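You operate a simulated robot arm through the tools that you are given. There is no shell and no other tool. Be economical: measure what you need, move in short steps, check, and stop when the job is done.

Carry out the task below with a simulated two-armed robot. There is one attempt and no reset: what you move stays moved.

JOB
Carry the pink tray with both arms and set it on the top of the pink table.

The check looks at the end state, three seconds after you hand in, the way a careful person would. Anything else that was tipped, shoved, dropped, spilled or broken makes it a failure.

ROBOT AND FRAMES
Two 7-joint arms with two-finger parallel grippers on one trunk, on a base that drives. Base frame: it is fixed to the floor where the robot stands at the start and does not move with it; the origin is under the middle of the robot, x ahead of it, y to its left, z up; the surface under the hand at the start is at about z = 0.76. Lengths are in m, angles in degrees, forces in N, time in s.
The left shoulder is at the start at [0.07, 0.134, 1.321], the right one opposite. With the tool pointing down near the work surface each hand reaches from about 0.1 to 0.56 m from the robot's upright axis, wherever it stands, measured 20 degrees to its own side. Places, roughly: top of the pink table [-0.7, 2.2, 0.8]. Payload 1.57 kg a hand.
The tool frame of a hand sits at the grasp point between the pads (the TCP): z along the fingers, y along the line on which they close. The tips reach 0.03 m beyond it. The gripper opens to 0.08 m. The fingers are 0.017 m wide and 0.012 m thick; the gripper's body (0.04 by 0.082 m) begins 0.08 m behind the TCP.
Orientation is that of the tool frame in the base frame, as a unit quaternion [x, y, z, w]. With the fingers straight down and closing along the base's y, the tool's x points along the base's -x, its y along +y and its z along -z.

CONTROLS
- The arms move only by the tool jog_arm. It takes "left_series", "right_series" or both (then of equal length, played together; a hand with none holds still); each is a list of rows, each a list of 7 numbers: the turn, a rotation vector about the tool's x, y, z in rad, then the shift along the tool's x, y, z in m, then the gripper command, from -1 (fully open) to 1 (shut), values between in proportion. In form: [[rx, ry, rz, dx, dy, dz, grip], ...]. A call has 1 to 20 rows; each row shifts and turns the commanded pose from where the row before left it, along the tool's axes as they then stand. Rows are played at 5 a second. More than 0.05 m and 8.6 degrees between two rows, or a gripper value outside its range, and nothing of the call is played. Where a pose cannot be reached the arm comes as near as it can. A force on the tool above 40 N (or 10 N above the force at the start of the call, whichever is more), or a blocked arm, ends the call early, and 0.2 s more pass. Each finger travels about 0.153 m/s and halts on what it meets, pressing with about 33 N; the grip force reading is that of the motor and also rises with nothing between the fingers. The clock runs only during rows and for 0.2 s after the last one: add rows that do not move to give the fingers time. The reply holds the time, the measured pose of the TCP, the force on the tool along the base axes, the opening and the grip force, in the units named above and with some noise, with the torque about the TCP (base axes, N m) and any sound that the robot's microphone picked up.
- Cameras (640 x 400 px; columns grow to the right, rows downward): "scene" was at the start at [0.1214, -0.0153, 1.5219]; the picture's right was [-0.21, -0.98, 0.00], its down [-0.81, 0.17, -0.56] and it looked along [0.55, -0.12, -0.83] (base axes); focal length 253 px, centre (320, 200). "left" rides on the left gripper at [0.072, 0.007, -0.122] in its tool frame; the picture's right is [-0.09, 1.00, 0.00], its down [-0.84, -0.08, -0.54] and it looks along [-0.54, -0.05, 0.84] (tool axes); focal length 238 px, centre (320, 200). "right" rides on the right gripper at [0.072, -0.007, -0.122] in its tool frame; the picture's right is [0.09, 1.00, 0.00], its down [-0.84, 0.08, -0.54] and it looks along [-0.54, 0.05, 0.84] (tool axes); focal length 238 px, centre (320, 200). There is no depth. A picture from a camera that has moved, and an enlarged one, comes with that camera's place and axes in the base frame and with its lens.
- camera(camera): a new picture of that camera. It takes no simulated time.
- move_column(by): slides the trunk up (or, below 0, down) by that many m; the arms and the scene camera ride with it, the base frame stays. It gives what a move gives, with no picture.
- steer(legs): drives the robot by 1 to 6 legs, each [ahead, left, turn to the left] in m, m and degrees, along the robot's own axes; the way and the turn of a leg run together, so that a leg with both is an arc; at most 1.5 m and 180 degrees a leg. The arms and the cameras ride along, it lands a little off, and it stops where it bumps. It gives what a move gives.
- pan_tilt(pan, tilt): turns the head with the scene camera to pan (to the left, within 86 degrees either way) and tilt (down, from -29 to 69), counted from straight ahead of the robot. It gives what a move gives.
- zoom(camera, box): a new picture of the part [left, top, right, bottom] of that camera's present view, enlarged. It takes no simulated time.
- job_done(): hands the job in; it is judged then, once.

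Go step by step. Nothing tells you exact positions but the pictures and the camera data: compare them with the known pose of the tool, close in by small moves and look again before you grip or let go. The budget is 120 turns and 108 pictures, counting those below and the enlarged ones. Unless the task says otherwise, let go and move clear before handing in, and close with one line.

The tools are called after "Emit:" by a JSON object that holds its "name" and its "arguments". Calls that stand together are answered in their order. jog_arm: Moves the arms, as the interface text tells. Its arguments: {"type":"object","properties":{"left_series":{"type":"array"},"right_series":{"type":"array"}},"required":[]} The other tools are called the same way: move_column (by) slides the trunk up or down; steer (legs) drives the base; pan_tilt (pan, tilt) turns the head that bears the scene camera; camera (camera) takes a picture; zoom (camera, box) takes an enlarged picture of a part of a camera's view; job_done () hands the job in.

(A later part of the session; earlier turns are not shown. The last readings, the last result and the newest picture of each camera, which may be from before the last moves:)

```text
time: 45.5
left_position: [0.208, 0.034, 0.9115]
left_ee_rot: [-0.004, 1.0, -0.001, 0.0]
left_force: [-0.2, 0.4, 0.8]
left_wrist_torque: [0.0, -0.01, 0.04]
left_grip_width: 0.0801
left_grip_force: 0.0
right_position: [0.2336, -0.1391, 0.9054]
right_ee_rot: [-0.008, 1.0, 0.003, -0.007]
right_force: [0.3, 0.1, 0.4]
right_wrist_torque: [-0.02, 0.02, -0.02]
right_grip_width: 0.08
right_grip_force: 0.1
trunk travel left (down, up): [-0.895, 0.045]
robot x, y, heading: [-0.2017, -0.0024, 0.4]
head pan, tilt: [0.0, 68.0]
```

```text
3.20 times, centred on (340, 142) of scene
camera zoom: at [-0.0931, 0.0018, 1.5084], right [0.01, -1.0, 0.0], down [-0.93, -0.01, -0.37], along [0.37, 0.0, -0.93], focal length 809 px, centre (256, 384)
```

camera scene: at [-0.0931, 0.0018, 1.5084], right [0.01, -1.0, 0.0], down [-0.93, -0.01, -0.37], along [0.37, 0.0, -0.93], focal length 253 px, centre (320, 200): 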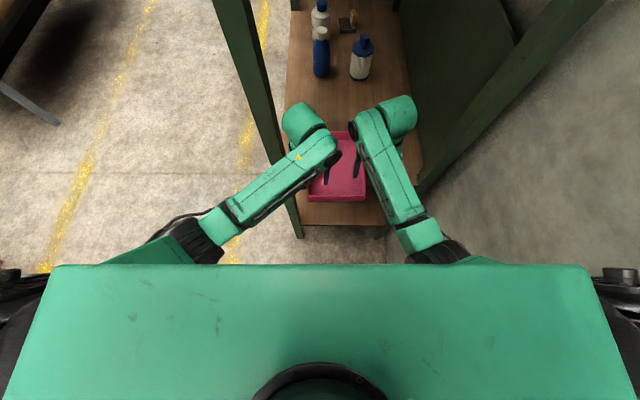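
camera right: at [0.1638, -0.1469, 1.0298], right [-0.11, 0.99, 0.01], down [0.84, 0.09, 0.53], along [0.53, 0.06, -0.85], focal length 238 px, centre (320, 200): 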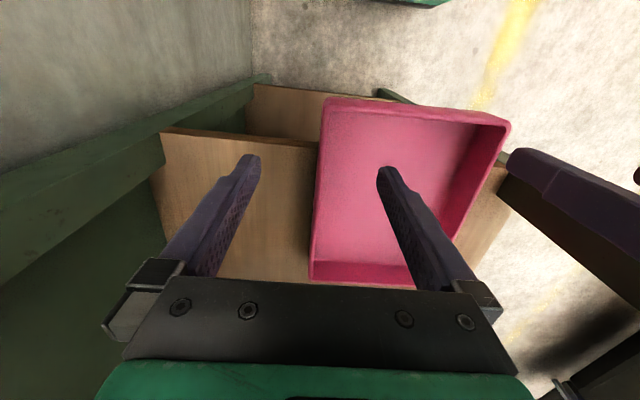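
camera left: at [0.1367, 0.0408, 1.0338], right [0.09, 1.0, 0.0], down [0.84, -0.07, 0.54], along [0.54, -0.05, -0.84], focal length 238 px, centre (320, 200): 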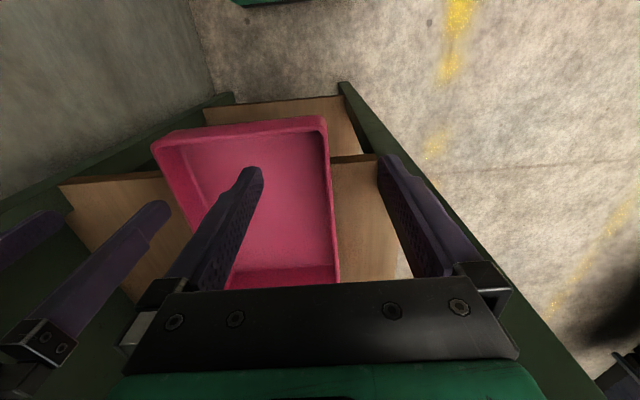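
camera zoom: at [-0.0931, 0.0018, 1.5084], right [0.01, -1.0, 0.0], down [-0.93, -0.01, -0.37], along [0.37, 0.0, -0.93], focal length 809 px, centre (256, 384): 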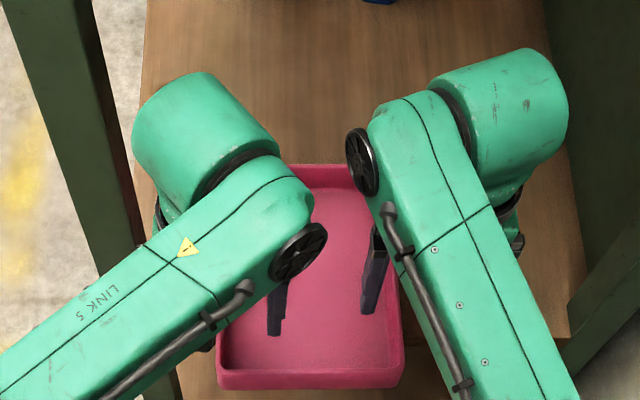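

The left wrist has roughly 2 cm to the leg, which is enough if I move straight. The walls are at y ≈ 0.039 and -0.134, so I set both hands at x 0.23 and lower them over the walls.

Emit:
{"name": "jog_arm", "arguments": {"left_series": [[0, 0, 0, -0.011, 0.0025, 0, -1], [0, 0, 0, -0.011, 0.0025, 0, -1], [0, 0, 0, 0, 0, 0.026, -1], [0, 0, 0, 0, 0, 0.026, -1], [0, 0, 0, 0, 0, 0.026, -1], [0, 0, 0, 0, 0, 0.026, -1], [0, 0, 0, 0, 0, 0, -1]], "right_series": [[0, 0, 0, 0.002, 0.0025, 0, -1], [0, 0, 0, 0.002, 0.0025, 0, -1], [0, 0, 0, 0, 0, 0.025, -1], [0, 0, 0, 0, 0, 0.025, -1], [0, 0, 0, 0, 0, 0.024, -1], [0, 0, 0, 0, 0, 0.024, -1], [0, 0, 0, 0, 0, 0, -1]]}}

Emit:
{"name": "camera", "arguments": {"camera": "right"}}

Emit:
{"name": "camera", "arguments": {"camera": "left"}}

```text
time: 47.0
left_position: [0.2277, 0.0381, 0.8061]
left_ee_rot: [-0.003, 1.0, 0.0, 0.0]
left_force: [-0.3, -0.2, 0.5]
left_wrist_torque: [0.0, -0.04, -0.03]
left_grip_width: 0.0796
left_grip_force: 0.1
right_position: [0.2283, -0.1357, 0.8076]
right_ee_rot: [-0.008, 1.0, 0.002, -0.007]
right_force: [-0.6, 0.0, -0.4]
right_wrist_torque: [0.0, 0.0, 0.0]
right_grip_width: 0.08
right_grip_force: 0.1
trunk travel left (down, up): [-0.895, 0.045]
robot x, y, heading: [-0.1997, 0.0019, 0.3]
head pan, tilt: [0.0, 68.0]
```

```text
76 pictures are left
camera right: at [0.1589, -0.144, 0.9306], right [-0.11, 0.99, 0.01], down [0.84, 0.09, 0.53], along [0.53, 0.06, -0.85], focal length 238 px, centre (320, 200)
```

right: 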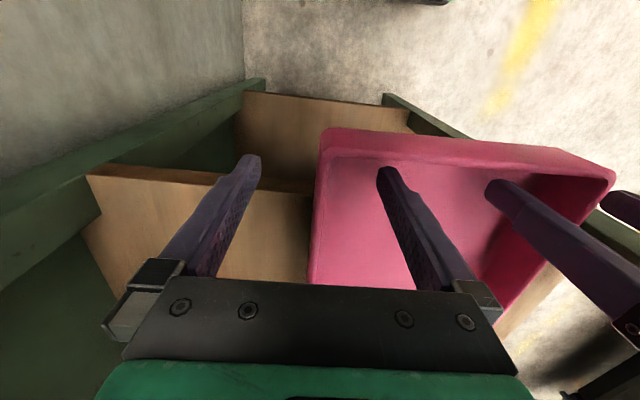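

```text
75 pictures are left
camera left: at [0.157, 0.0448, 0.929], right [0.09, 1.0, 0.0], down [0.84, -0.07, 0.54], along [0.54, -0.05, -0.84], focal length 238 px, centre (320, 200)
```

left: 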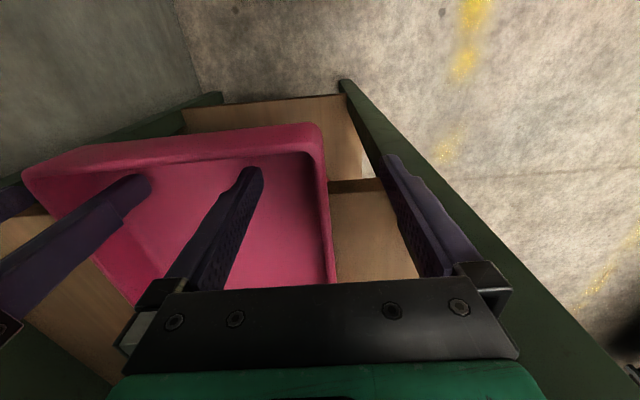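

Both hands straddle their walls centrally. I close both and check.

Emit:
{"name": "jog_arm", "arguments": {"left_series": [[0, 0, 0, 0, 0, 0, -0.3], [0, 0, 0, 0, 0, 0, 0.4], [0, 0, 0, 0, 0, 0, 1], [0, 0, 0, 0, 0, 0, 1], [0, 0, 0, 0, 0, 0, 1]], "right_series": [[0, 0, 0, 0, 0, 0, -0.3], [0, 0, 0, 0, 0, 0, 0.4], [0, 0, 0, 0, 0, 0, 1], [0, 0, 0, 0, 0, 0, 1], [0, 0, 0, 0, 0, 0, 1]]}}

Emit:
{"name": "jog_arm", "arguments": {"left_series": [[0, 0, 0, 0, 0, -0.005, 1], [0, 0, 0, 0, 0, -0.005, 1], [0, 0, 0, 0, 0, -0.005, 1], [0, 0, 0, 0, 0, -0.005, 1], [0, 0, 0, 0, 0, 0, 1]], "right_series": [[0, 0, 0, 0, 0, -0.005, 1], [0, 0, 0, 0, 0, -0.005, 1], [0, 0, 0, 0, 0, -0.005, 1], [0, 0, 0, 0, 0, -0.005, 1], [0, 0, 0, 0, 0, 0, 1]]}}

Emit:
{"name": "camera", "arguments": {"camera": "right"}}

Emit:
{"name": "camera", "arguments": {"camera": "left"}}

Emit:
{"name": "zoom", "arguments": {"camera": "scene", "box": [240, 80, 440, 205]}}

```text
time: 48.2
left_position: [0.2282, 0.0387, 0.8067]
left_ee_rot: [-0.004, 1.0, 0.0, 0.0]
left_force: [0.2, -2.8, -0.1]
left_wrist_torque: [0.06, 0.04, 0.27]
left_grip_width: 0.0055
left_grip_force: 25.6
right_position: [0.2277, -0.135, 0.8075]
right_ee_rot: [-0.009, 1.0, 0.003, -0.007]
right_force: [-1.0, 2.7, 0.9]
right_wrist_torque: [-0.19, -0.2, 0.03]
right_grip_width: 0.0055
right_grip_force: 25.5
trunk travel left (down, up): [-0.895, 0.045]
robot x, y, heading: [-0.1978, 0.0037, 0.3]
head pan, tilt: [0.0, 68.0]
```

```text
time: 49.5
left_position: [0.2295, 0.0386, 0.8274]
left_ee_rot: [-0.004, 1.0, -0.001, 0.0]
left_force: [-0.5, -5.3, 0.6]
left_wrist_torque: [-0.07, 0.09, 0.12]
left_grip_width: 0.0057
left_grip_force: 25.6
right_position: [0.2282, -0.1356, 0.828]
right_ee_rot: [-0.009, 1.0, 0.002, -0.007]
right_force: [0.8, 5.0, -3.5]
right_wrist_torque: [-0.3, 0.15, -0.06]
right_grip_width: 0.0057
right_grip_force: 26.0
trunk travel left (down, up): [-0.895, 0.045]
robot x, y, heading: [-0.1971, -0.0009, 0.6]
head pan, tilt: [0.0, 68.0]
```

```text
74 pictures are left
camera right: at [0.1588, -0.1431, 0.9509], right [-0.11, 0.99, 0.01], down [0.84, 0.09, 0.53], along [0.53, 0.06, -0.85], focal length 238 px, centre (320, 200)
```

right: 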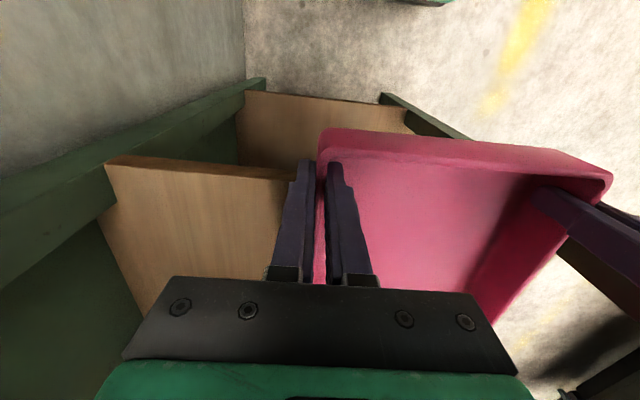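

```text
73 pictures are left
camera left: at [0.1582, 0.0457, 0.9493], right [0.09, 1.0, 0.0], down [0.84, -0.07, 0.54], along [0.54, -0.05, -0.84], focal length 238 px, centre (320, 200)
```

left: 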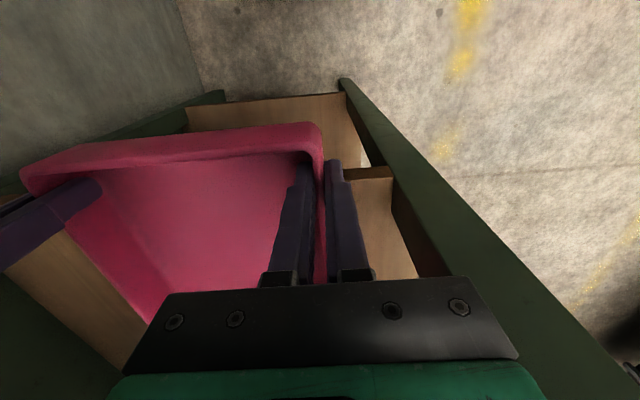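

```text
3.20 times, centred on (340, 142) of scene
camera zoom: at [-0.0923, 0.001, 1.5083], right [0.01, -1.0, 0.0], down [-0.93, -0.01, -0.37], along [0.37, 0.0, -0.93], focal length 809 px, centre (256, 384)
```

zoom: 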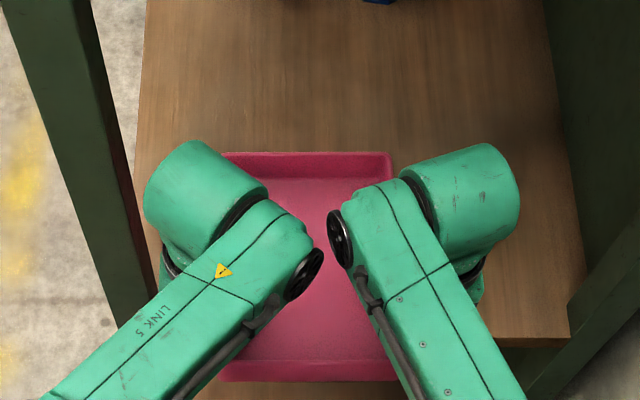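

The tray is off the shelf and moves rigidly with the hands. I lift 3 cm more and back out of the rack.

Emit:
{"name": "jog_arm", "arguments": {"left_series": [[0, 0, 0, 0, 0, -0.01, 1], [0, 0, 0, 0, 0, -0.01, 1], [0, 0, 0, 0, 0, -0.01, 1], [0, 0, 0, 0, 0, 0, 1]], "right_series": [[0, 0, 0, 0, 0, -0.01, 1], [0, 0, 0, 0, 0, -0.01, 1], [0, 0, 0, 0, 0, -0.01, 1], [0, 0, 0, 0, 0, 0, 1]]}}

Emit:
{"name": "steer", "arguments": {"legs": [[-0.45, 0, 0]]}}

Emit:
{"name": "camera", "arguments": {"camera": "right"}}

Emit:
{"name": "camera", "arguments": {"camera": "scene"}}

```text
time: 50.5
left_position: [0.2296, 0.0398, 0.857]
left_ee_rot: [-0.003, 1.0, 0.0, 0.0]
left_force: [0.2, -6.4, 0.2]
left_wrist_torque: [-0.02, 0.01, 0.17]
left_grip_width: 0.0057
left_grip_force: 26.1
right_position: [0.2292, -0.1339, 0.8575]
right_ee_rot: [-0.009, 1.0, 0.003, -0.007]
right_force: [-0.9, 6.5, -3.1]
right_wrist_torque: [-0.18, 0.2, -0.03]
right_grip_width: 0.0057
right_grip_force: 25.6
trunk travel left (down, up): [-0.895, 0.045]
robot x, y, heading: [-0.1988, 0.0021, 0.3]
head pan, tilt: [0.0, 68.0]
```

```text
time: 52.9
left_position: [-0.1531, 0.0319, 0.8591]
left_ee_rot: [0.001, 1.0, -0.001, 0.002]
left_force: [0.5, -0.4, -1.1]
left_wrist_torque: [0.13, 0.11, 0.13]
left_grip_width: 0.0055
left_grip_force: 25.3
right_position: [-0.1553, -0.1421, 0.8588]
right_ee_rot: [-0.004, 1.0, 0.003, -0.006]
right_force: [-0.9, 0.3, -0.9]
right_wrist_torque: [-0.19, 0.02, -0.1]
right_grip_width: 0.0057
right_grip_force: 25.2
trunk travel left (down, up): [-0.895, 0.045]
robot x, y, heading: [-0.5809, -0.0009, -0.2]
head pan, tilt: [0.0, 68.0]
stopped in leg 1: the robot was blocked; the commanded pose is now the measured one
```

```text
71 pictures are left
camera right: at [-0.2255, -0.1492, 0.9825], right [-0.1, 0.99, 0.01], down [0.84, 0.08, 0.53], along [0.53, 0.06, -0.85], focal length 238 px, centre (320, 200)
```

right: 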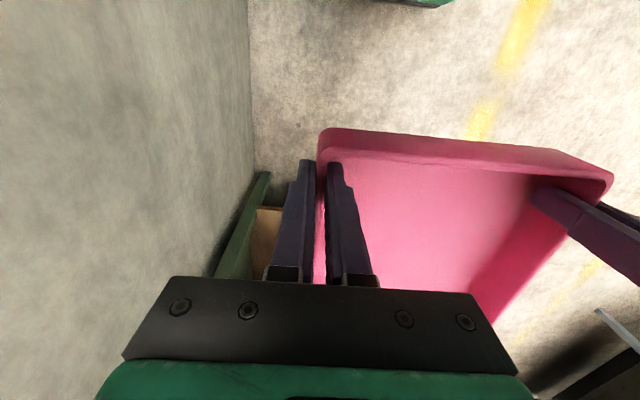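

```text
70 pictures are left
camera scene: at [-0.4785, -0.0027, 1.5088], right [0.0, -1.0, 0.0], down [-0.93, 0.0, -0.38], along [0.38, 0.0, -0.93], focal length 253 px, centre (320, 200)
```

scene: 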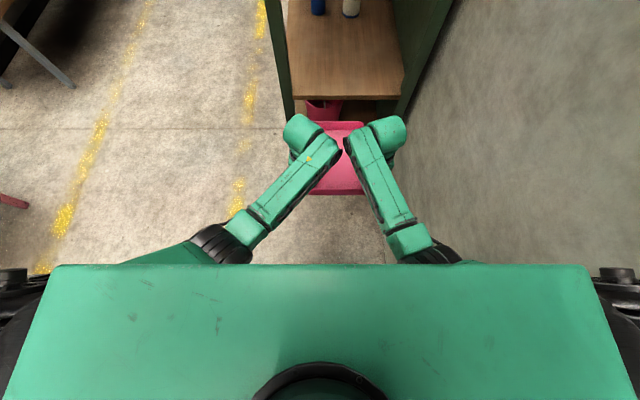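

The tray is out of the rack, but the robot bumped something behind it at x ≈ -0.58. I look to both sides before going on.

Emit:
{"name": "pan_tilt", "arguments": {"pan": -86, "tilt": 45}}

Emit:
{"name": "camera", "arguments": {"camera": "scene"}}

Emit:
{"name": "pan_tilt", "arguments": {"pan": 86, "tilt": 30}}

Emit:
{"name": "camera", "arguments": {"camera": "scene"}}

```text
time: 54.5
left_position: [-0.15, 0.0328, 0.8568]
left_ee_rot: [0.001, 1.0, 0.0, 0.0]
left_force: [0.2, -1.4, -0.1]
left_wrist_torque: [0.1, 0.09, 0.18]
left_grip_width: 0.0056
left_grip_force: 25.7
right_position: [-0.151, -0.1423, 0.857]
right_ee_rot: [-0.003, 1.0, 0.002, -0.007]
right_force: [-1.0, 1.5, -2.0]
right_wrist_torque: [-0.16, 0.12, -0.09]
right_grip_width: 0.0054
right_grip_force: 25.6
trunk travel left (down, up): [-0.895, 0.045]
robot x, y, heading: [-0.5831, -0.0023, -0.2]
head pan, tilt: [-85.9, 45.0]
```

```text
69 pictures are left
camera scene: at [-0.5232, -0.0838, 1.5364], right [-1.0, -0.07, 0.0], down [-0.05, 0.71, -0.71], along [0.05, -0.71, -0.71], focal length 253 px, centre (320, 200)
```

scene: 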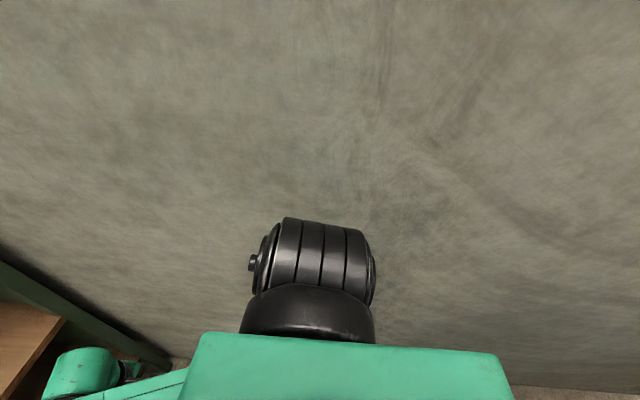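

```text
time: 57.1
left_position: [-0.1504, 0.0329, 0.8574]
left_ee_rot: [0.002, 1.0, 0.0, 0.0]
left_force: [0.7, -0.9, -1.4]
left_wrist_torque: [0.12, 0.1, 0.15]
left_grip_width: 0.0056
left_grip_force: 25.3
right_position: [-0.1521, -0.1414, 0.8575]
right_ee_rot: [-0.003, 1.0, 0.003, -0.007]
right_force: [-0.3, 0.7, -1.4]
right_wrist_torque: [-0.18, 0.15, -0.06]
right_grip_width: 0.0056
right_grip_force: 25.0
trunk travel left (down, up): [-0.895, 0.045]
robot x, y, heading: [-0.5772, -0.0017, -0.1]
head pan, tilt: [85.9, 30.0]
```

```text
68 pictures are left
camera scene: at [-0.5218, 0.0875, 1.5591], right [1.0, -0.07, 0.0], down [-0.04, -0.5, -0.87], along [0.06, 0.86, -0.5], focal length 253 px, centre (320, 200)
```

scene: 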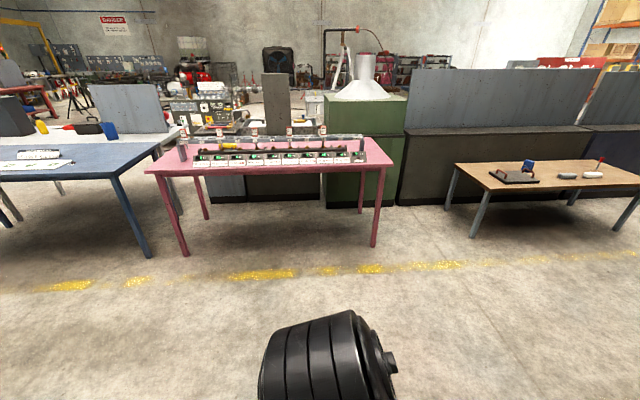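

The pink table is ahead of me to the left, with a long row of instruments on it. I zoom in to find free space on its top.

Emit:
{"name": "zoom", "arguments": {"camera": "scene", "box": [130, 100, 410, 275]}}

```text
2.29 times, centred on (270, 188) of scene
camera zoom: at [-0.5218, 0.0875, 1.5591], right [1.0, -0.07, 0.0], down [-0.04, -0.5, -0.87], along [0.06, 0.86, -0.5], focal length 578 px, centre (434, 229)
```

zoom: 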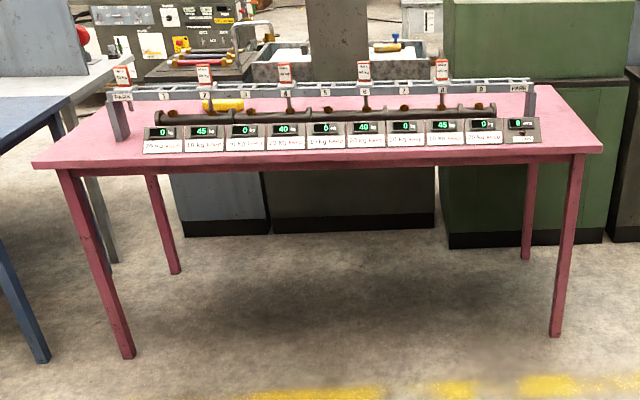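

Instruments stand along the front of the table, with free patches at both ends. I sidestep away from the wall, turn left 90° and go closer for a better look.

Emit:
{"name": "steer", "arguments": {"legs": [[0.05, 0, 0], [0, 0.5, 0], [0, 0, 45], [0, 0, 45]]}}

Emit:
{"name": "pan_tilt", "arguments": {"pan": 0, "tilt": 35}}

Emit:
{"name": "camera", "arguments": {"camera": "scene"}}

```text
time: 64.7
left_position: [-0.5708, 0.9298, 0.8574]
left_ee_rot: [0.711, -0.703, 0.0, -0.001]
left_force: [1.0, 0.5, -1.1]
left_wrist_torque: [-0.09, 0.1, 0.14]
left_grip_width: 0.0054
left_grip_force: 26.1
right_position: [-0.3976, 0.9303, 0.8565]
right_ee_rot: [0.715, -0.699, 0.003, 0.007]
right_force: [0.2, -0.6, -2.0]
right_wrist_torque: [-0.11, -0.18, -0.1]
right_grip_width: 0.0058
right_grip_force: 25.8
trunk travel left (down, up): [-0.895, 0.045]
robot x, y, heading: [-0.5321, 0.5032, 90.7]
head pan, tilt: [85.9, 30.0]
```

```text
time: 66.3
left_position: [-0.5703, 0.93, 0.8575]
left_ee_rot: [0.712, -0.703, 0.0, 0.0]
left_force: [1.2, 1.1, -1.0]
left_wrist_torque: [-0.1, 0.1, 0.12]
left_grip_width: 0.0056
left_grip_force: 26.0
right_position: [-0.3974, 0.93, 0.8574]
right_ee_rot: [0.715, -0.699, 0.003, 0.007]
right_force: [-0.7, -0.1, -1.7]
right_wrist_torque: [-0.18, -0.18, -0.07]
right_grip_width: 0.0058
right_grip_force: 25.6
trunk travel left (down, up): [-0.895, 0.045]
robot x, y, heading: [-0.5284, 0.5024, 90.7]
head pan, tilt: [0.0, 35.0]
```

```text
66 pictures are left
camera scene: at [-0.5301, 0.6372, 1.5512], right [1.0, 0.01, 0.0], down [0.01, -0.57, -0.82], along [-0.01, 0.82, -0.57], focal length 253 px, centre (320, 200)
```

scene: 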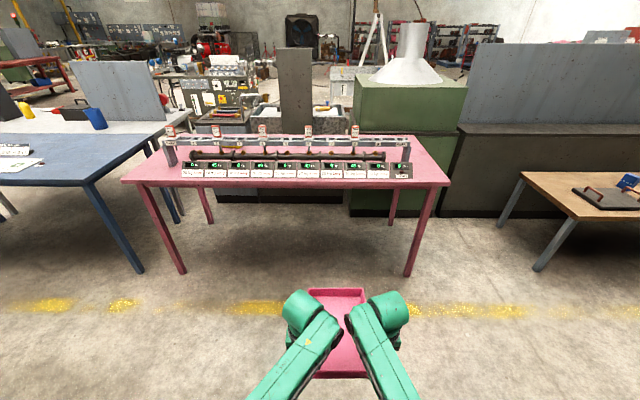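

Emit:
{"name": "zoom", "arguments": {"camera": "scene", "box": [110, 110, 290, 222]}}

Emit:
{"name": "zoom", "arguments": {"camera": "scene", "box": [285, 110, 465, 222]}}

```text
3.56 times, centred on (200, 166) of scene
camera zoom: at [-0.5301, 0.6372, 1.5512], right [1.0, 0.01, 0.0], down [0.01, -0.57, -0.82], along [-0.01, 0.82, -0.57], focal length 899 px, centre (747, 321)
```

zoom: 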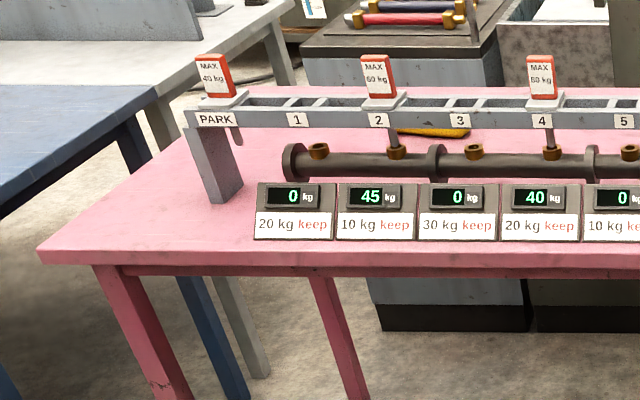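

```text
3.56 times, centred on (375, 166) of scene
camera zoom: at [-0.5301, 0.6372, 1.5512], right [1.0, 0.01, 0.0], down [0.01, -0.57, -0.82], along [-0.01, 0.82, -0.57], focal length 899 px, centre (124, 321)
```

zoom: 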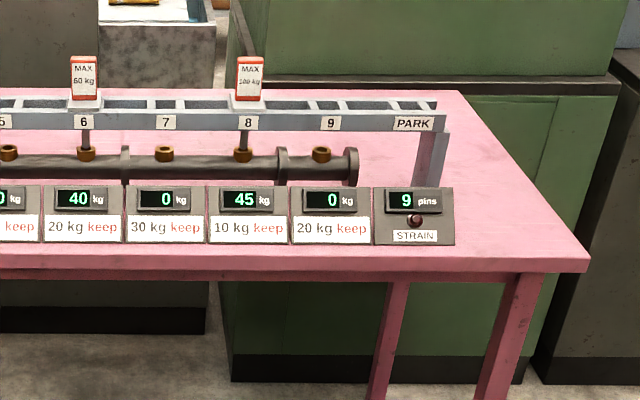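

The table's left front corner, x about -1.70 to -1.50 and y from 1.90, is free beside the instrument stand, so I will put the tray there. I strafe left and raise the tray for clearance.

Emit:
{"name": "steer", "arguments": {"legs": [[0, 0.6, 0], [0.25, 0.53, 0]]}}

Emit:
{"name": "jog_arm", "arguments": {"left_series": [[0, 0, 0, 0, 0, -0.015, 1], [0, 0, 0, 0, 0, -0.015, 1], [0, 0, 0, 0, 0, -0.015, 1], [0, 0, 0, 0, 0, -0.015, 1], [0, 0, 0, 0, 0, -0.015, 1], [0, 0, 0, 0, 0, 0, 1]], "right_series": [[0, 0, 0, 0, 0, -0.015, 1], [0, 0, 0, 0, 0, -0.015, 1], [0, 0, 0, 0, 0, -0.015, 1], [0, 0, 0, 0, 0, -0.015, 1], [0, 0, 0, 0, 0, -0.015, 1], [0, 0, 0, 0, 0, 0, 1]]}}

Emit:
{"name": "pan_tilt", "arguments": {"pan": 0, "tilt": 45}}

Emit:
{"name": "camera", "arguments": {"camera": "scene"}}

Emit:
{"name": "camera", "arguments": {"camera": "right"}}

```text
time: 67.9
left_position: [-0.7257, 0.9258, 0.8559]
left_ee_rot: [0.754, -0.657, 0.0, 0.001]
left_force: [0.2, -0.4, -1.6]
left_wrist_torque: [-0.13, 0.11, 0.14]
left_grip_width: 0.0053
left_grip_force: 25.3
right_position: [-0.5509, 0.9475, 0.8569]
right_ee_rot: [0.758, -0.652, 0.005, 0.007]
right_force: [-0.7, -0.5, -2.1]
right_wrist_torque: [-0.11, -0.12, -0.09]
right_grip_width: 0.0058
right_grip_force: 25.6
trunk travel left (down, up): [-0.895, 0.045]
robot x, y, heading: [-0.6279, 0.5044, 97.8]
head pan, tilt: [0.0, 35.0]
stopped in leg 1: the robot was blocked; the commanded pose is now the measured one
```

```text
time: 69.3
left_position: [-0.725, 0.9263, 0.9321]
left_ee_rot: [0.755, -0.656, -0.001, 0.0]
left_force: [-4.3, 0.9, -1.5]
left_wrist_torque: [-0.19, 0.11, 0.27]
left_grip_width: 0.0056
left_grip_force: 25.9
right_position: [-0.5524, 0.9477, 0.9324]
right_ee_rot: [0.758, -0.652, 0.005, 0.008]
right_force: [3.6, -1.1, -2.1]
right_wrist_torque: [-0.04, -0.19, 0.05]
right_grip_width: 0.0054
right_grip_force: 25.9
trunk travel left (down, up): [-0.895, 0.045]
robot x, y, heading: [-0.6338, 0.5044, 98.0]
head pan, tilt: [0.0, 35.0]
```

```text
time: 70.1
left_position: [-0.7241, 0.9255, 0.9321]
left_ee_rot: [0.755, -0.656, 0.0, 0.0]
left_force: [-5.4, 0.4, -1.7]
left_wrist_torque: [0.05, 0.18, 0.25]
left_grip_width: 0.0056
left_grip_force: 25.7
right_position: [-0.5524, 0.9485, 0.9317]
right_ee_rot: [0.759, -0.651, 0.004, 0.007]
right_force: [5.4, -1.0, -0.9]
right_wrist_torque: [-0.28, -0.27, 0.06]
right_grip_width: 0.0057
right_grip_force: 26.2
trunk travel left (down, up): [-0.895, 0.045]
robot x, y, heading: [-0.6284, 0.5009, 97.9]
head pan, tilt: [0.0, 45.0]
```

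```text
63 pictures are left
camera scene: at [-0.646, 0.6334, 1.5364], right [0.99, 0.14, 0.0], down [0.1, -0.7, -0.71], along [-0.1, 0.7, -0.71], focal length 253 px, centre (320, 200)
```

scene: 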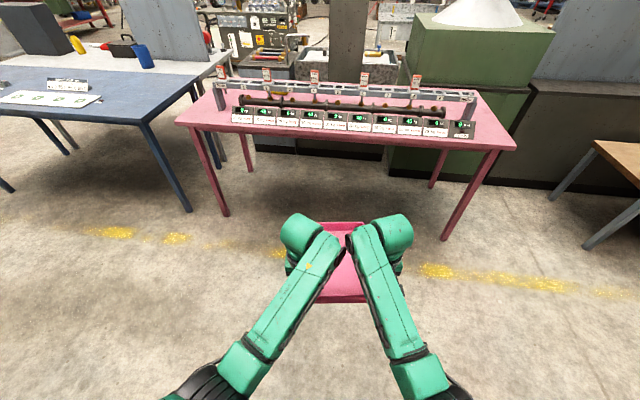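

```text
62 pictures are left
camera right: at [-0.5337, 0.8804, 1.0552], right [-0.97, -0.24, 0.01], down [-0.2, 0.82, 0.53], along [-0.13, 0.51, -0.85], focal length 238 px, centre (320, 200)
```

right: 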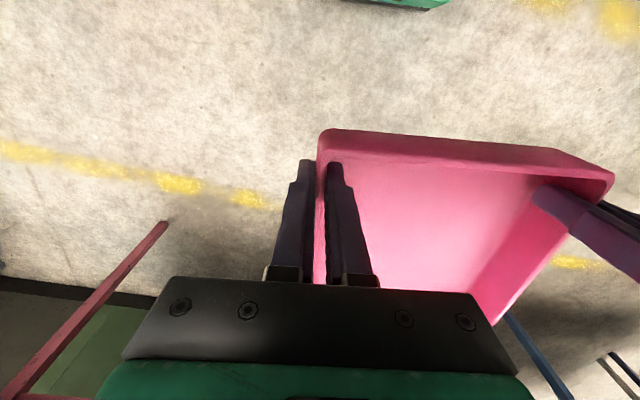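

I bumped something on my left and got turned 8°. I look down to that side.

Emit:
{"name": "pan_tilt", "arguments": {"pan": 86, "tilt": 45}}

Emit:
{"name": "camera", "arguments": {"camera": "scene"}}

Emit:
{"name": "pan_tilt", "arguments": {"pan": 55, "tilt": 60}}

Emit:
{"name": "camera", "arguments": {"camera": "scene"}}

```text
time: 71.7
left_position: [-0.7258, 0.9256, 0.9324]
left_ee_rot: [0.755, -0.656, 0.0, 0.002]
left_force: [-7.6, 1.2, -0.3]
left_wrist_torque: [-0.11, 0.19, 0.28]
left_grip_width: 0.0055
left_grip_force: 26.0
right_position: [-0.5523, 0.9483, 0.9312]
right_ee_rot: [0.758, -0.652, 0.002, 0.006]
right_force: [6.8, -1.8, -1.5]
right_wrist_torque: [-0.12, -0.34, 0.03]
right_grip_width: 0.0053
right_grip_force: 25.5
trunk travel left (down, up): [-0.895, 0.045]
robot x, y, heading: [-0.6288, 0.5044, 98.2]
head pan, tilt: [85.9, 45.0]
```

```text
61 pictures are left
camera scene: at [-0.7159, 0.5474, 1.5364], right [-0.07, 1.0, 0.0], down [0.71, 0.05, -0.71], along [-0.71, -0.05, -0.71], focal length 253 px, centre (320, 200)
```

scene: 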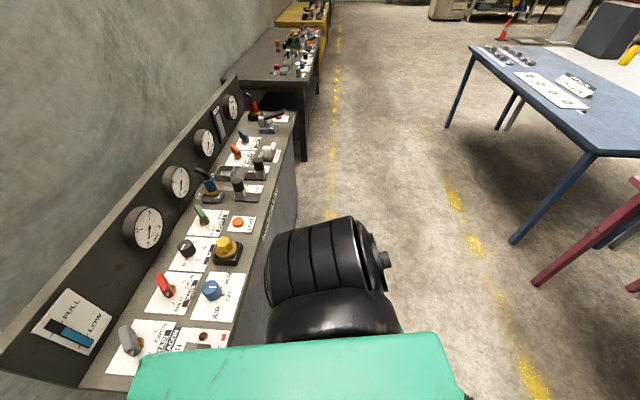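

```text
time: 72.6
left_position: [-0.7246, 0.9242, 0.9311]
left_ee_rot: [0.755, -0.656, 0.0, -0.001]
left_force: [-7.5, 0.8, -1.3]
left_wrist_torque: [-0.12, 0.18, 0.32]
left_grip_width: 0.0057
left_grip_force: 25.9
right_position: [-0.5527, 0.9482, 0.9317]
right_ee_rot: [0.758, -0.652, 0.004, 0.006]
right_force: [8.6, -0.5, -2.0]
right_wrist_torque: [-0.01, -0.29, 0.08]
right_grip_width: 0.0056
right_grip_force: 26.0
trunk travel left (down, up): [-0.895, 0.045]
robot x, y, heading: [-0.6287, 0.5056, 97.7]
head pan, tilt: [55.0, 60.0]
```

```text
60 pictures are left
camera scene: at [-0.6942, 0.583, 1.517], right [0.45, 0.89, 0.0], down [0.77, -0.39, -0.5], along [-0.45, 0.23, -0.87], focal length 253 px, centre (320, 200)
```

scene: 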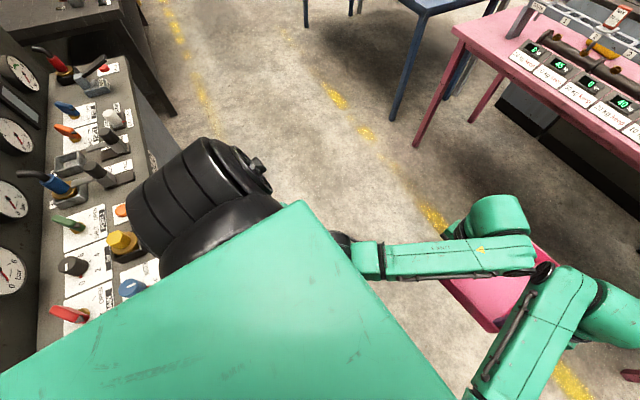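

A fixed control desk runs along y ≲ 0.36 behind me, and my base was against it. I drive forward first, straighten to 90°, then strafe left.

Emit:
{"name": "steer", "arguments": {"legs": [[0.38, 0, 0], [0, 0, -8]]}}

Emit:
{"name": "steer", "arguments": {"legs": [[0, 0.5, 0], [0, 0.4, 0]]}}

Emit:
{"name": "pan_tilt", "arguments": {"pan": 0, "tilt": 45}}

Emit:
{"name": "camera", "arguments": {"camera": "scene"}}

```text
time: 75.6
left_position: [-0.7177, 1.3028, 0.9313]
left_ee_rot: [0.707, -0.707, 0.0, 0.0]
left_force: [-9.8, 2.6, -0.5]
left_wrist_torque: [-0.08, 0.23, 0.27]
left_grip_width: 0.0056
left_grip_force: 25.4
right_position: [-0.5421, 1.302, 0.9308]
right_ee_rot: [0.711, -0.703, 0.004, 0.007]
right_force: [8.6, -1.2, -1.5]
right_wrist_torque: [-0.16, -0.37, 0.07]
right_grip_width: 0.0056
right_grip_force: 25.8
trunk travel left (down, up): [-0.895, 0.045]
robot x, y, heading: [-0.6792, 0.8728, 89.9]
head pan, tilt: [55.0, 60.0]
```

```text
time: 80.6
left_position: [-1.6104, 1.3079, 0.9317]
left_ee_rot: [-0.707, 0.708, 0.001, -0.001]
left_force: [-0.8, 1.4, -0.6]
left_wrist_torque: [-0.09, 0.09, 0.25]
left_grip_width: 0.0057
left_grip_force: 25.8
right_position: [-1.4357, 1.3057, 0.9314]
right_ee_rot: [0.71, -0.704, 0.004, 0.007]
right_force: [0.1, -1.8, -0.6]
right_wrist_torque: [-0.14, -0.16, 0.03]
right_grip_width: 0.0056
right_grip_force: 25.3
trunk travel left (down, up): [-0.895, 0.045]
robot x, y, heading: [-1.5742, 0.8764, 90.1]
head pan, tilt: [55.0, 60.0]
```

```text
time: 81.9
left_position: [-1.6116, 1.3079, 0.9305]
left_ee_rot: [-0.706, 0.708, 0.001, -0.001]
left_force: [0.7, 0.9, -0.6]
left_wrist_torque: [0.04, 0.1, 0.21]
left_grip_width: 0.0059
left_grip_force: 25.5
right_position: [-1.4363, 1.3055, 0.9316]
right_ee_rot: [0.71, -0.704, 0.005, 0.006]
right_force: [-0.5, -1.1, -1.5]
right_wrist_torque: [-0.25, -0.09, 0.05]
right_grip_width: 0.0056
right_grip_force: 25.3
trunk travel left (down, up): [-0.895, 0.045]
robot x, y, heading: [-1.5792, 0.8754, 89.4]
head pan, tilt: [0.0, 45.0]
```

```text
59 pictures are left
camera scene: at [-1.575, 1.0074, 1.5364], right [1.0, 0.0, 0.0], down [0.0, -0.71, -0.71], along [0.0, 0.71, -0.71], focal length 253 px, centre (320, 200)
```

scene: 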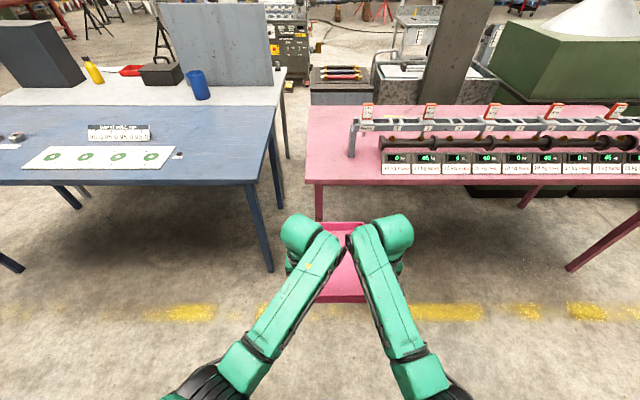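

The left end of the table is now right ahead. I zoom in to measure the free patch accurately.

Emit:
{"name": "zoom", "arguments": {"camera": "scene", "box": [290, 95, 418, 175]}}

Emit:
{"name": "zoom", "arguments": {"camera": "scene", "box": [256, 170, 416, 310]}}

```text
5.00 times, centred on (354, 135) of scene
camera zoom: at [-1.575, 1.0074, 1.5364], right [1.0, 0.0, 0.0], down [0.0, -0.71, -0.71], along [0.0, 0.71, -0.71], focal length 1264 px, centre (150, 525)
```

zoom: 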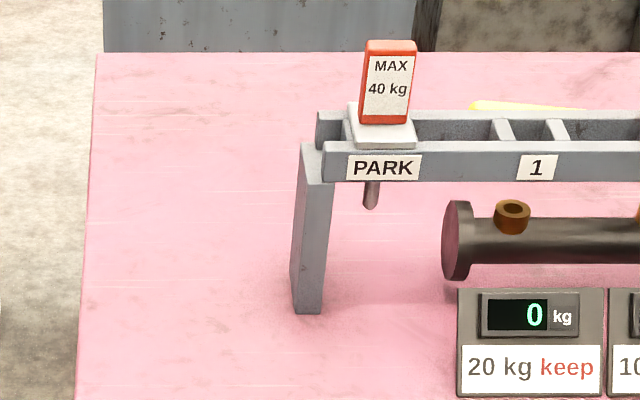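

```text
2.86 times, centred on (336, 240) of scene
camera zoom: at [-1.575, 1.0074, 1.5364], right [1.0, 0.0, 0.0], down [0.0, -0.71, -0.71], along [0.0, 0.71, -0.71], focal length 722 px, centre (274, 86)
```

zoom: 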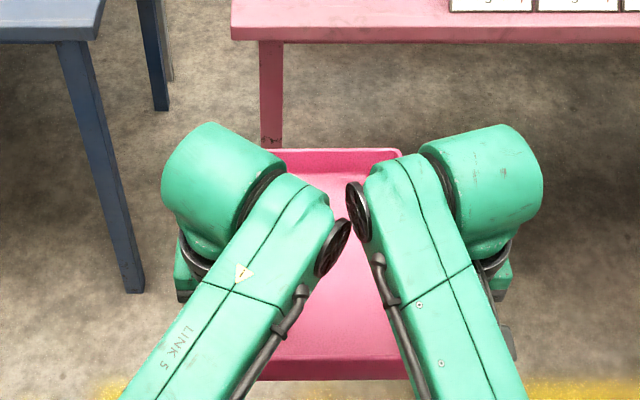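

The free strip is x -1.644 to -1.437 beside the post, with the front edge at about y 1.87. The 0.18 m tray fits with its centre at x ≈ -1.545, so I drive 0.45 m ahead and slightly left, stopping short of the post.

Emit:
{"name": "steer", "arguments": {"legs": [[0.25, 0.022, 0], [0.2, 0, 0]]}}

Emit:
{"name": "pan_tilt", "arguments": {"pan": 0, "tilt": 55}}

Emit:
{"name": "camera", "arguments": {"camera": "scene"}}

Emit:
{"name": "camera", "arguments": {"camera": "right"}}

Emit:
{"name": "camera", "arguments": {"camera": "left"}}

```text
time: 84.9
left_position: [-1.6306, 1.7554, 0.9323]
left_ee_rot: [-0.706, 0.708, 0.001, 0.001]
left_force: [0.3, 2.1, -1.4]
left_wrist_torque: [-0.1, 0.12, 0.26]
left_grip_width: 0.0057
left_grip_force: 25.4
right_position: [-1.4569, 1.752, 0.9327]
right_ee_rot: [0.709, -0.705, 0.003, 0.006]
right_force: [-0.8, -2.1, -1.2]
right_wrist_torque: [-0.08, -0.14, 0.06]
right_grip_width: 0.0057
right_grip_force: 26.0
trunk travel left (down, up): [-0.895, 0.045]
robot x, y, heading: [-1.5979, 1.3239, 89.5]
head pan, tilt: [0.0, 45.0]
```

```text
time: 85.6
left_position: [-1.63, 1.7582, 0.9305]
left_ee_rot: [-0.706, 0.708, 0.0, -0.001]
left_force: [0.5, 1.4, -1.5]
left_wrist_torque: [-0.18, 0.15, 0.23]
left_grip_width: 0.0056
left_grip_force: 25.7
right_position: [-1.4564, 1.7565, 0.9314]
right_ee_rot: [0.709, -0.705, 0.003, 0.008]
right_force: [-1.6, -0.4, -0.6]
right_wrist_torque: [-0.05, -0.13, -0.01]
right_grip_width: 0.0055
right_grip_force: 25.6
trunk travel left (down, up): [-0.895, 0.045]
robot x, y, heading: [-1.5976, 1.3263, 89.7]
head pan, tilt: [0.0, 55.0]
```

```text
56 pictures are left
camera scene: at [-1.5948, 1.4486, 1.5229], right [1.0, -0.01, 0.0], down [0.0, -0.82, -0.57], along [0.0, 0.57, -0.82], focal length 253 px, centre (320, 200)
```

scene: 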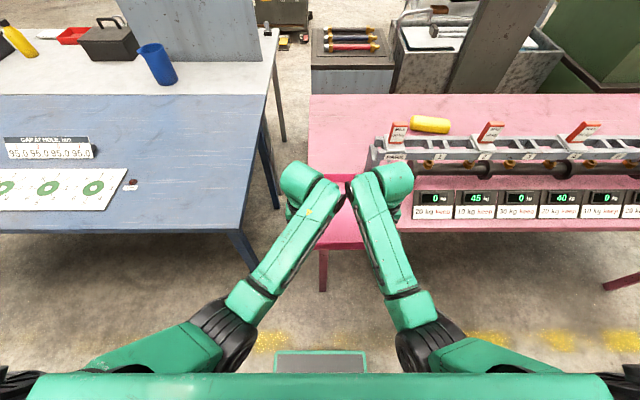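

```text
55 pictures are left
camera right: at [-1.4482, 1.6855, 1.0548], right [-1.0, -0.1, 0.01], down [-0.08, 0.85, 0.53], along [-0.06, 0.53, -0.85], focal length 238 px, centre (320, 200)
```

right: 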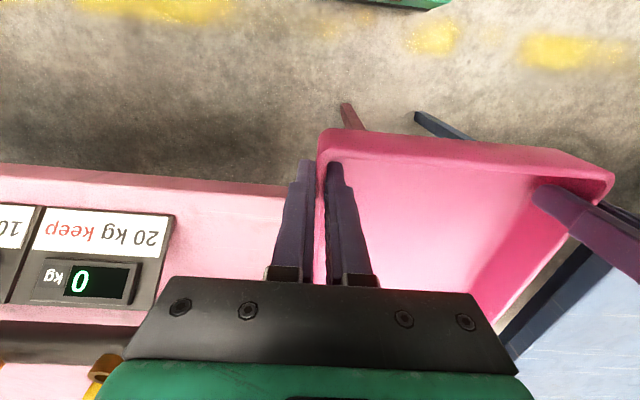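

```text
54 pictures are left
camera left: at [-1.6367, 1.6856, 1.0534], right [-1.0, 0.1, 0.0], down [0.08, 0.84, 0.54], along [0.05, 0.54, -0.84], focal length 238 px, centre (320, 200)
```

left: 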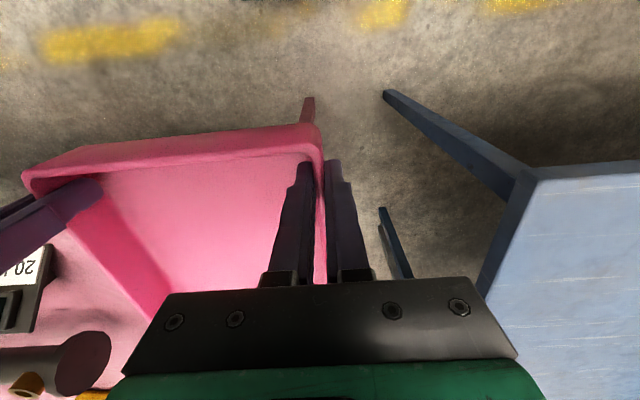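

The tray lines up with the strip: its sides are at x -1.633 and -1.453. I drive the remaining 0.155 m.

Emit:
{"name": "steer", "arguments": {"legs": [[0.155, 0, 0]]}}

Emit:
{"name": "camera", "arguments": {"camera": "scene"}}

Emit:
{"name": "zoom", "arguments": {"camera": "scene", "box": [260, 90, 460, 240]}}

Emit:
{"name": "camera", "arguments": {"camera": "right"}}

Emit:
{"name": "camera", "arguments": {"camera": "left"}}

```text
time: 87.0
left_position: [-1.6312, 1.9073, 0.9325]
left_ee_rot: [-0.706, 0.709, 0.0, 0.0]
left_force: [-0.2, 1.2, -0.7]
left_wrist_torque: [0.08, 0.1, 0.24]
left_grip_width: 0.0056
left_grip_force: 25.1
right_position: [-1.4558, 1.9051, 0.9322]
right_ee_rot: [0.71, -0.704, 0.004, 0.005]
right_force: [-0.6, -0.9, -1.3]
right_wrist_torque: [-0.22, -0.13, 0.05]
right_grip_width: 0.0057
right_grip_force: 25.4
trunk travel left (down, up): [-0.895, 0.045]
robot x, y, heading: [-1.6009, 1.4784, 89.8]
head pan, tilt: [0.0, 55.0]
```

```text
53 pictures are left
camera scene: at [-1.5942, 1.5976, 1.5233], right [1.0, 0.0, 0.0], down [0.0, -0.82, -0.57], along [0.0, 0.57, -0.82], focal length 253 px, centre (320, 200)
```

scene: 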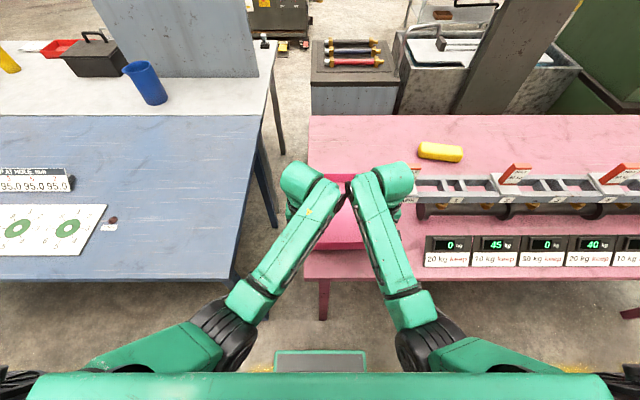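

```text
2.67 times, centred on (360, 165) of scene
camera zoom: at [-1.5942, 1.5976, 1.5233], right [1.0, 0.0, 0.0], down [0.0, -0.82, -0.57], along [0.0, 0.57, -0.82], focal length 674 px, centre (213, 293)
```

zoom: 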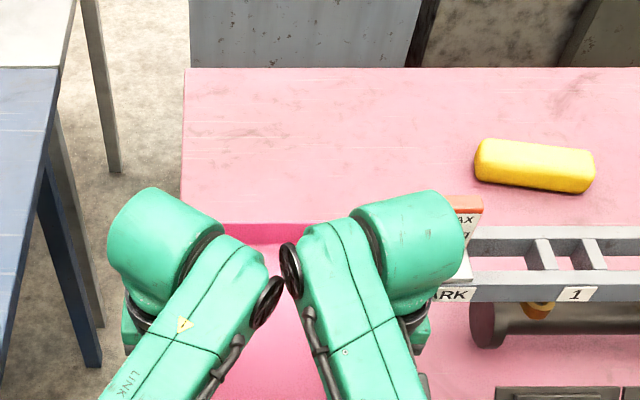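

```text
51 pictures are left
camera right: at [-1.4478, 1.8361, 1.056], right [-1.0, -0.1, 0.01], down [-0.08, 0.84, 0.53], along [-0.06, 0.53, -0.85], focal length 238 px, centre (320, 200)
```

right: 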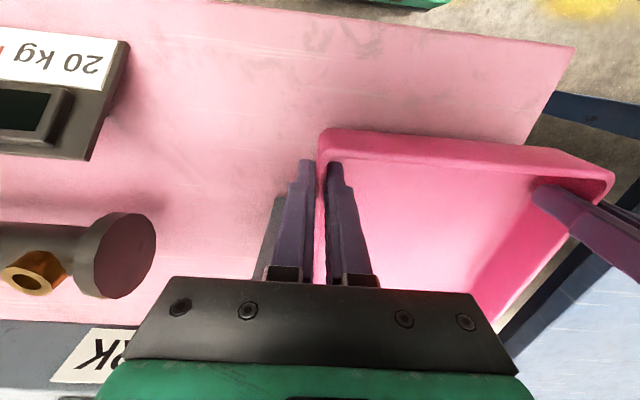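

```text
50 pictures are left
camera left: at [-1.6363, 1.836, 1.0545], right [-1.0, 0.1, 0.0], down [0.08, 0.84, 0.54], along [0.05, 0.54, -0.84], focal length 238 px, centre (320, 200)
```

left: 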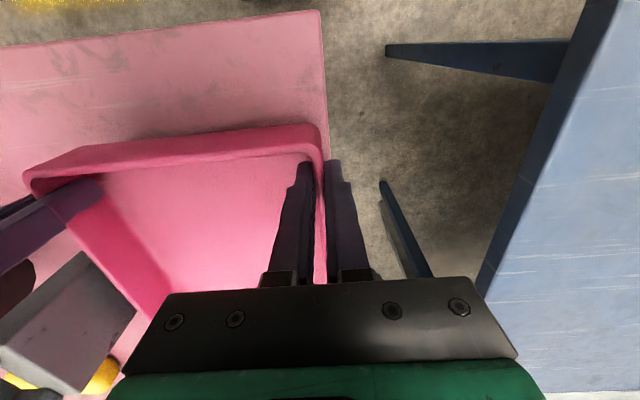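

The tray is over the table: the front edge is at y ≈ 1.81, the post begins at y ≈ 2.0 and x ≥ -1.437, and the tray's right side is at -1.453. I lower most of the way and check.

Emit:
{"name": "jog_arm", "arguments": {"left_series": [[0, 0, 0, 0, 0, 0.012, 1], [0, 0, 0, 0, 0, 0.012, 1], [0, 0, 0, 0, 0, 0.012, 1], [0, 0, 0, 0, 0, 0.012, 1], [0, 0, 0, 0, 0, 0.012, 1], [0, 0, 0, 0, 0, 0.01, 1], [0, 0, 0, 0, 0, 0, 1]], "right_series": [[0, 0, 0, 0, 0, 0.012, 1], [0, 0, 0, 0, 0, 0.012, 1], [0, 0, 0, 0, 0, 0.012, 1], [0, 0, 0, 0, 0, 0.012, 1], [0, 0, 0, 0, 0, 0.012, 1], [0, 0, 0, 0, 0, 0.01, 1], [0, 0, 0, 0, 0, 0, 1]]}}

Emit:
{"name": "camera", "arguments": {"camera": "right"}}

Emit:
{"name": "camera", "arguments": {"camera": "left"}}

Emit:
{"name": "zoom", "arguments": {"camera": "scene", "box": [260, 120, 460, 270]}}

```text
time: 88.1
left_position: [-1.6298, 1.9095, 0.8916]
left_ee_rot: [-0.707, 0.708, 0.007, 0.008]
left_force: [-3.2, -4.5, 19.8]
left_wrist_torque: [-1.08, 0.43, 0.13]
left_grip_width: 0.0054
left_grip_force: 25.7
right_position: [-1.4563, 1.9055, 0.8919]
right_ee_rot: [0.709, -0.705, -0.003, -0.002]
right_force: [2.7, -9.1, 23.3]
right_wrist_torque: [-0.9, 0.02, 0.17]
right_grip_width: 0.0055
right_grip_force: 25.5
trunk travel left (down, up): [-0.895, 0.045]
robot x, y, heading: [-1.5952, 1.4778, 89.9]
head pan, tilt: [0.0, 55.0]
stopped in row 5 (right hand): the force on the tool passed its limit at 57 N (the readings are from after the stop); the commanded pose is now the measured one
```

```text
49 pictures are left
camera right: at [-1.4484, 1.8334, 1.0136], right [-1.0, -0.1, 0.0], down [-0.08, 0.83, 0.55], along [-0.05, 0.55, -0.84], focal length 238 px, centre (320, 200)
```

right: 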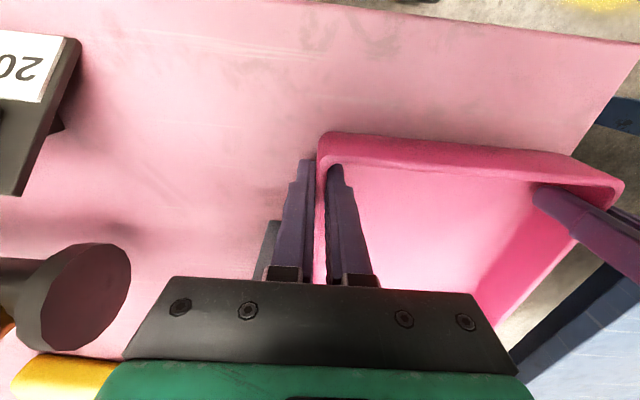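

```text
48 pictures are left
camera left: at [-1.6363, 1.8339, 1.0121], right [-1.0, 0.09, 0.0], down [0.08, 0.82, 0.56], along [0.05, 0.56, -0.83], focal length 238 px, centre (320, 200)
```

left: 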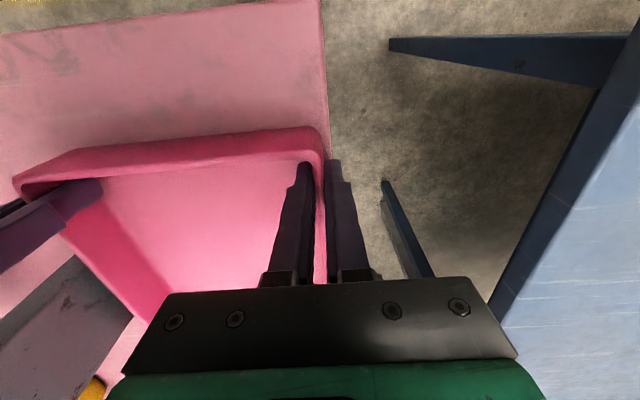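

```text
2.67 times, centred on (360, 195) of scene
camera zoom: at [-1.5956, 1.5891, 1.5244], right [1.0, 0.0, 0.0], down [0.0, -0.81, -0.58], along [0.0, 0.58, -0.81], focal length 674 px, centre (213, 213)
```

zoom: 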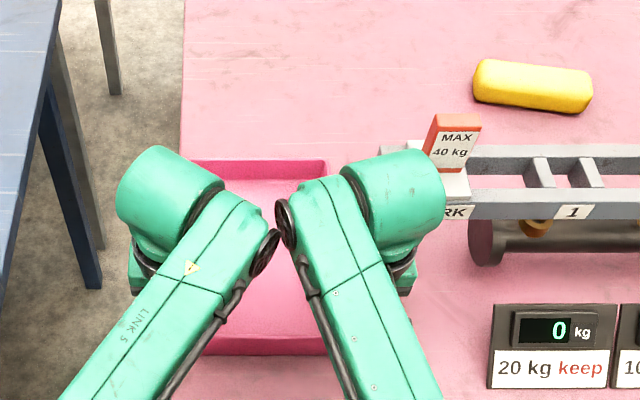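

Contact came at TCP z 0.892, so the tabletop is really at z ≈ 0.845, which fits the shifted edge measurement. I ease up 2 mm to relieve the pressing before letting go.

Emit:
{"name": "jog_arm", "arguments": {"left_series": [[0, 0, 0, 0, 0, -0.002, 1], [0, 0, 0, 0, 0, 0, 1]], "right_series": [[0, 0, 0, 0, 0, -0.002, 1], [0, 0, 0, 0, 0, 0, 1]]}}

Emit:
{"name": "zoom", "arguments": {"camera": "left", "box": [0, 60, 340, 300]}}

```text
time: 88.7
left_position: [-1.6309, 1.9102, 0.8915]
left_ee_rot: [-0.707, 0.707, 0.007, 0.007]
left_force: [-3.5, -8.0, 26.1]
left_wrist_torque: [-0.17, 0.31, 0.14]
left_grip_width: 0.0057
left_grip_force: 25.8
right_position: [-1.4555, 1.9069, 0.8916]
right_ee_rot: [0.709, -0.706, -0.003, -0.002]
right_force: [-0.2, -3.1, 9.7]
right_wrist_torque: [0.27, -0.16, -0.13]
right_grip_width: 0.0055
right_grip_force: 25.9
trunk travel left (down, up): [-0.895, 0.045]
robot x, y, heading: [-1.5935, 1.4774, 89.7]
head pan, tilt: [0.0, 55.0]
```

```text
1.67 times, centred on (170, 180) of left
camera zoom: at [-1.6364, 1.8346, 1.0122], right [-1.0, 0.09, 0.0], down [0.08, 0.82, 0.56], along [0.05, 0.56, -0.83], focal length 397 px, centre (570, 233)
```

zoom: 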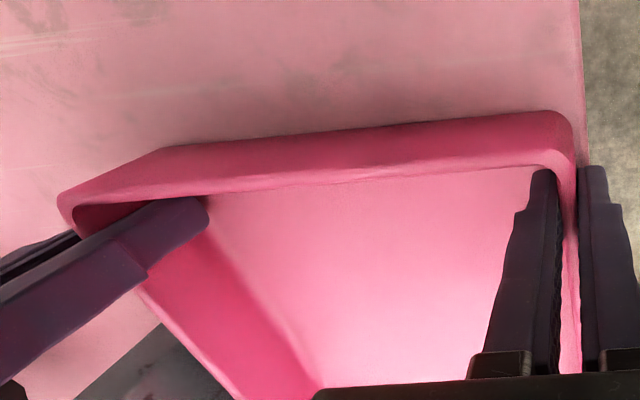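

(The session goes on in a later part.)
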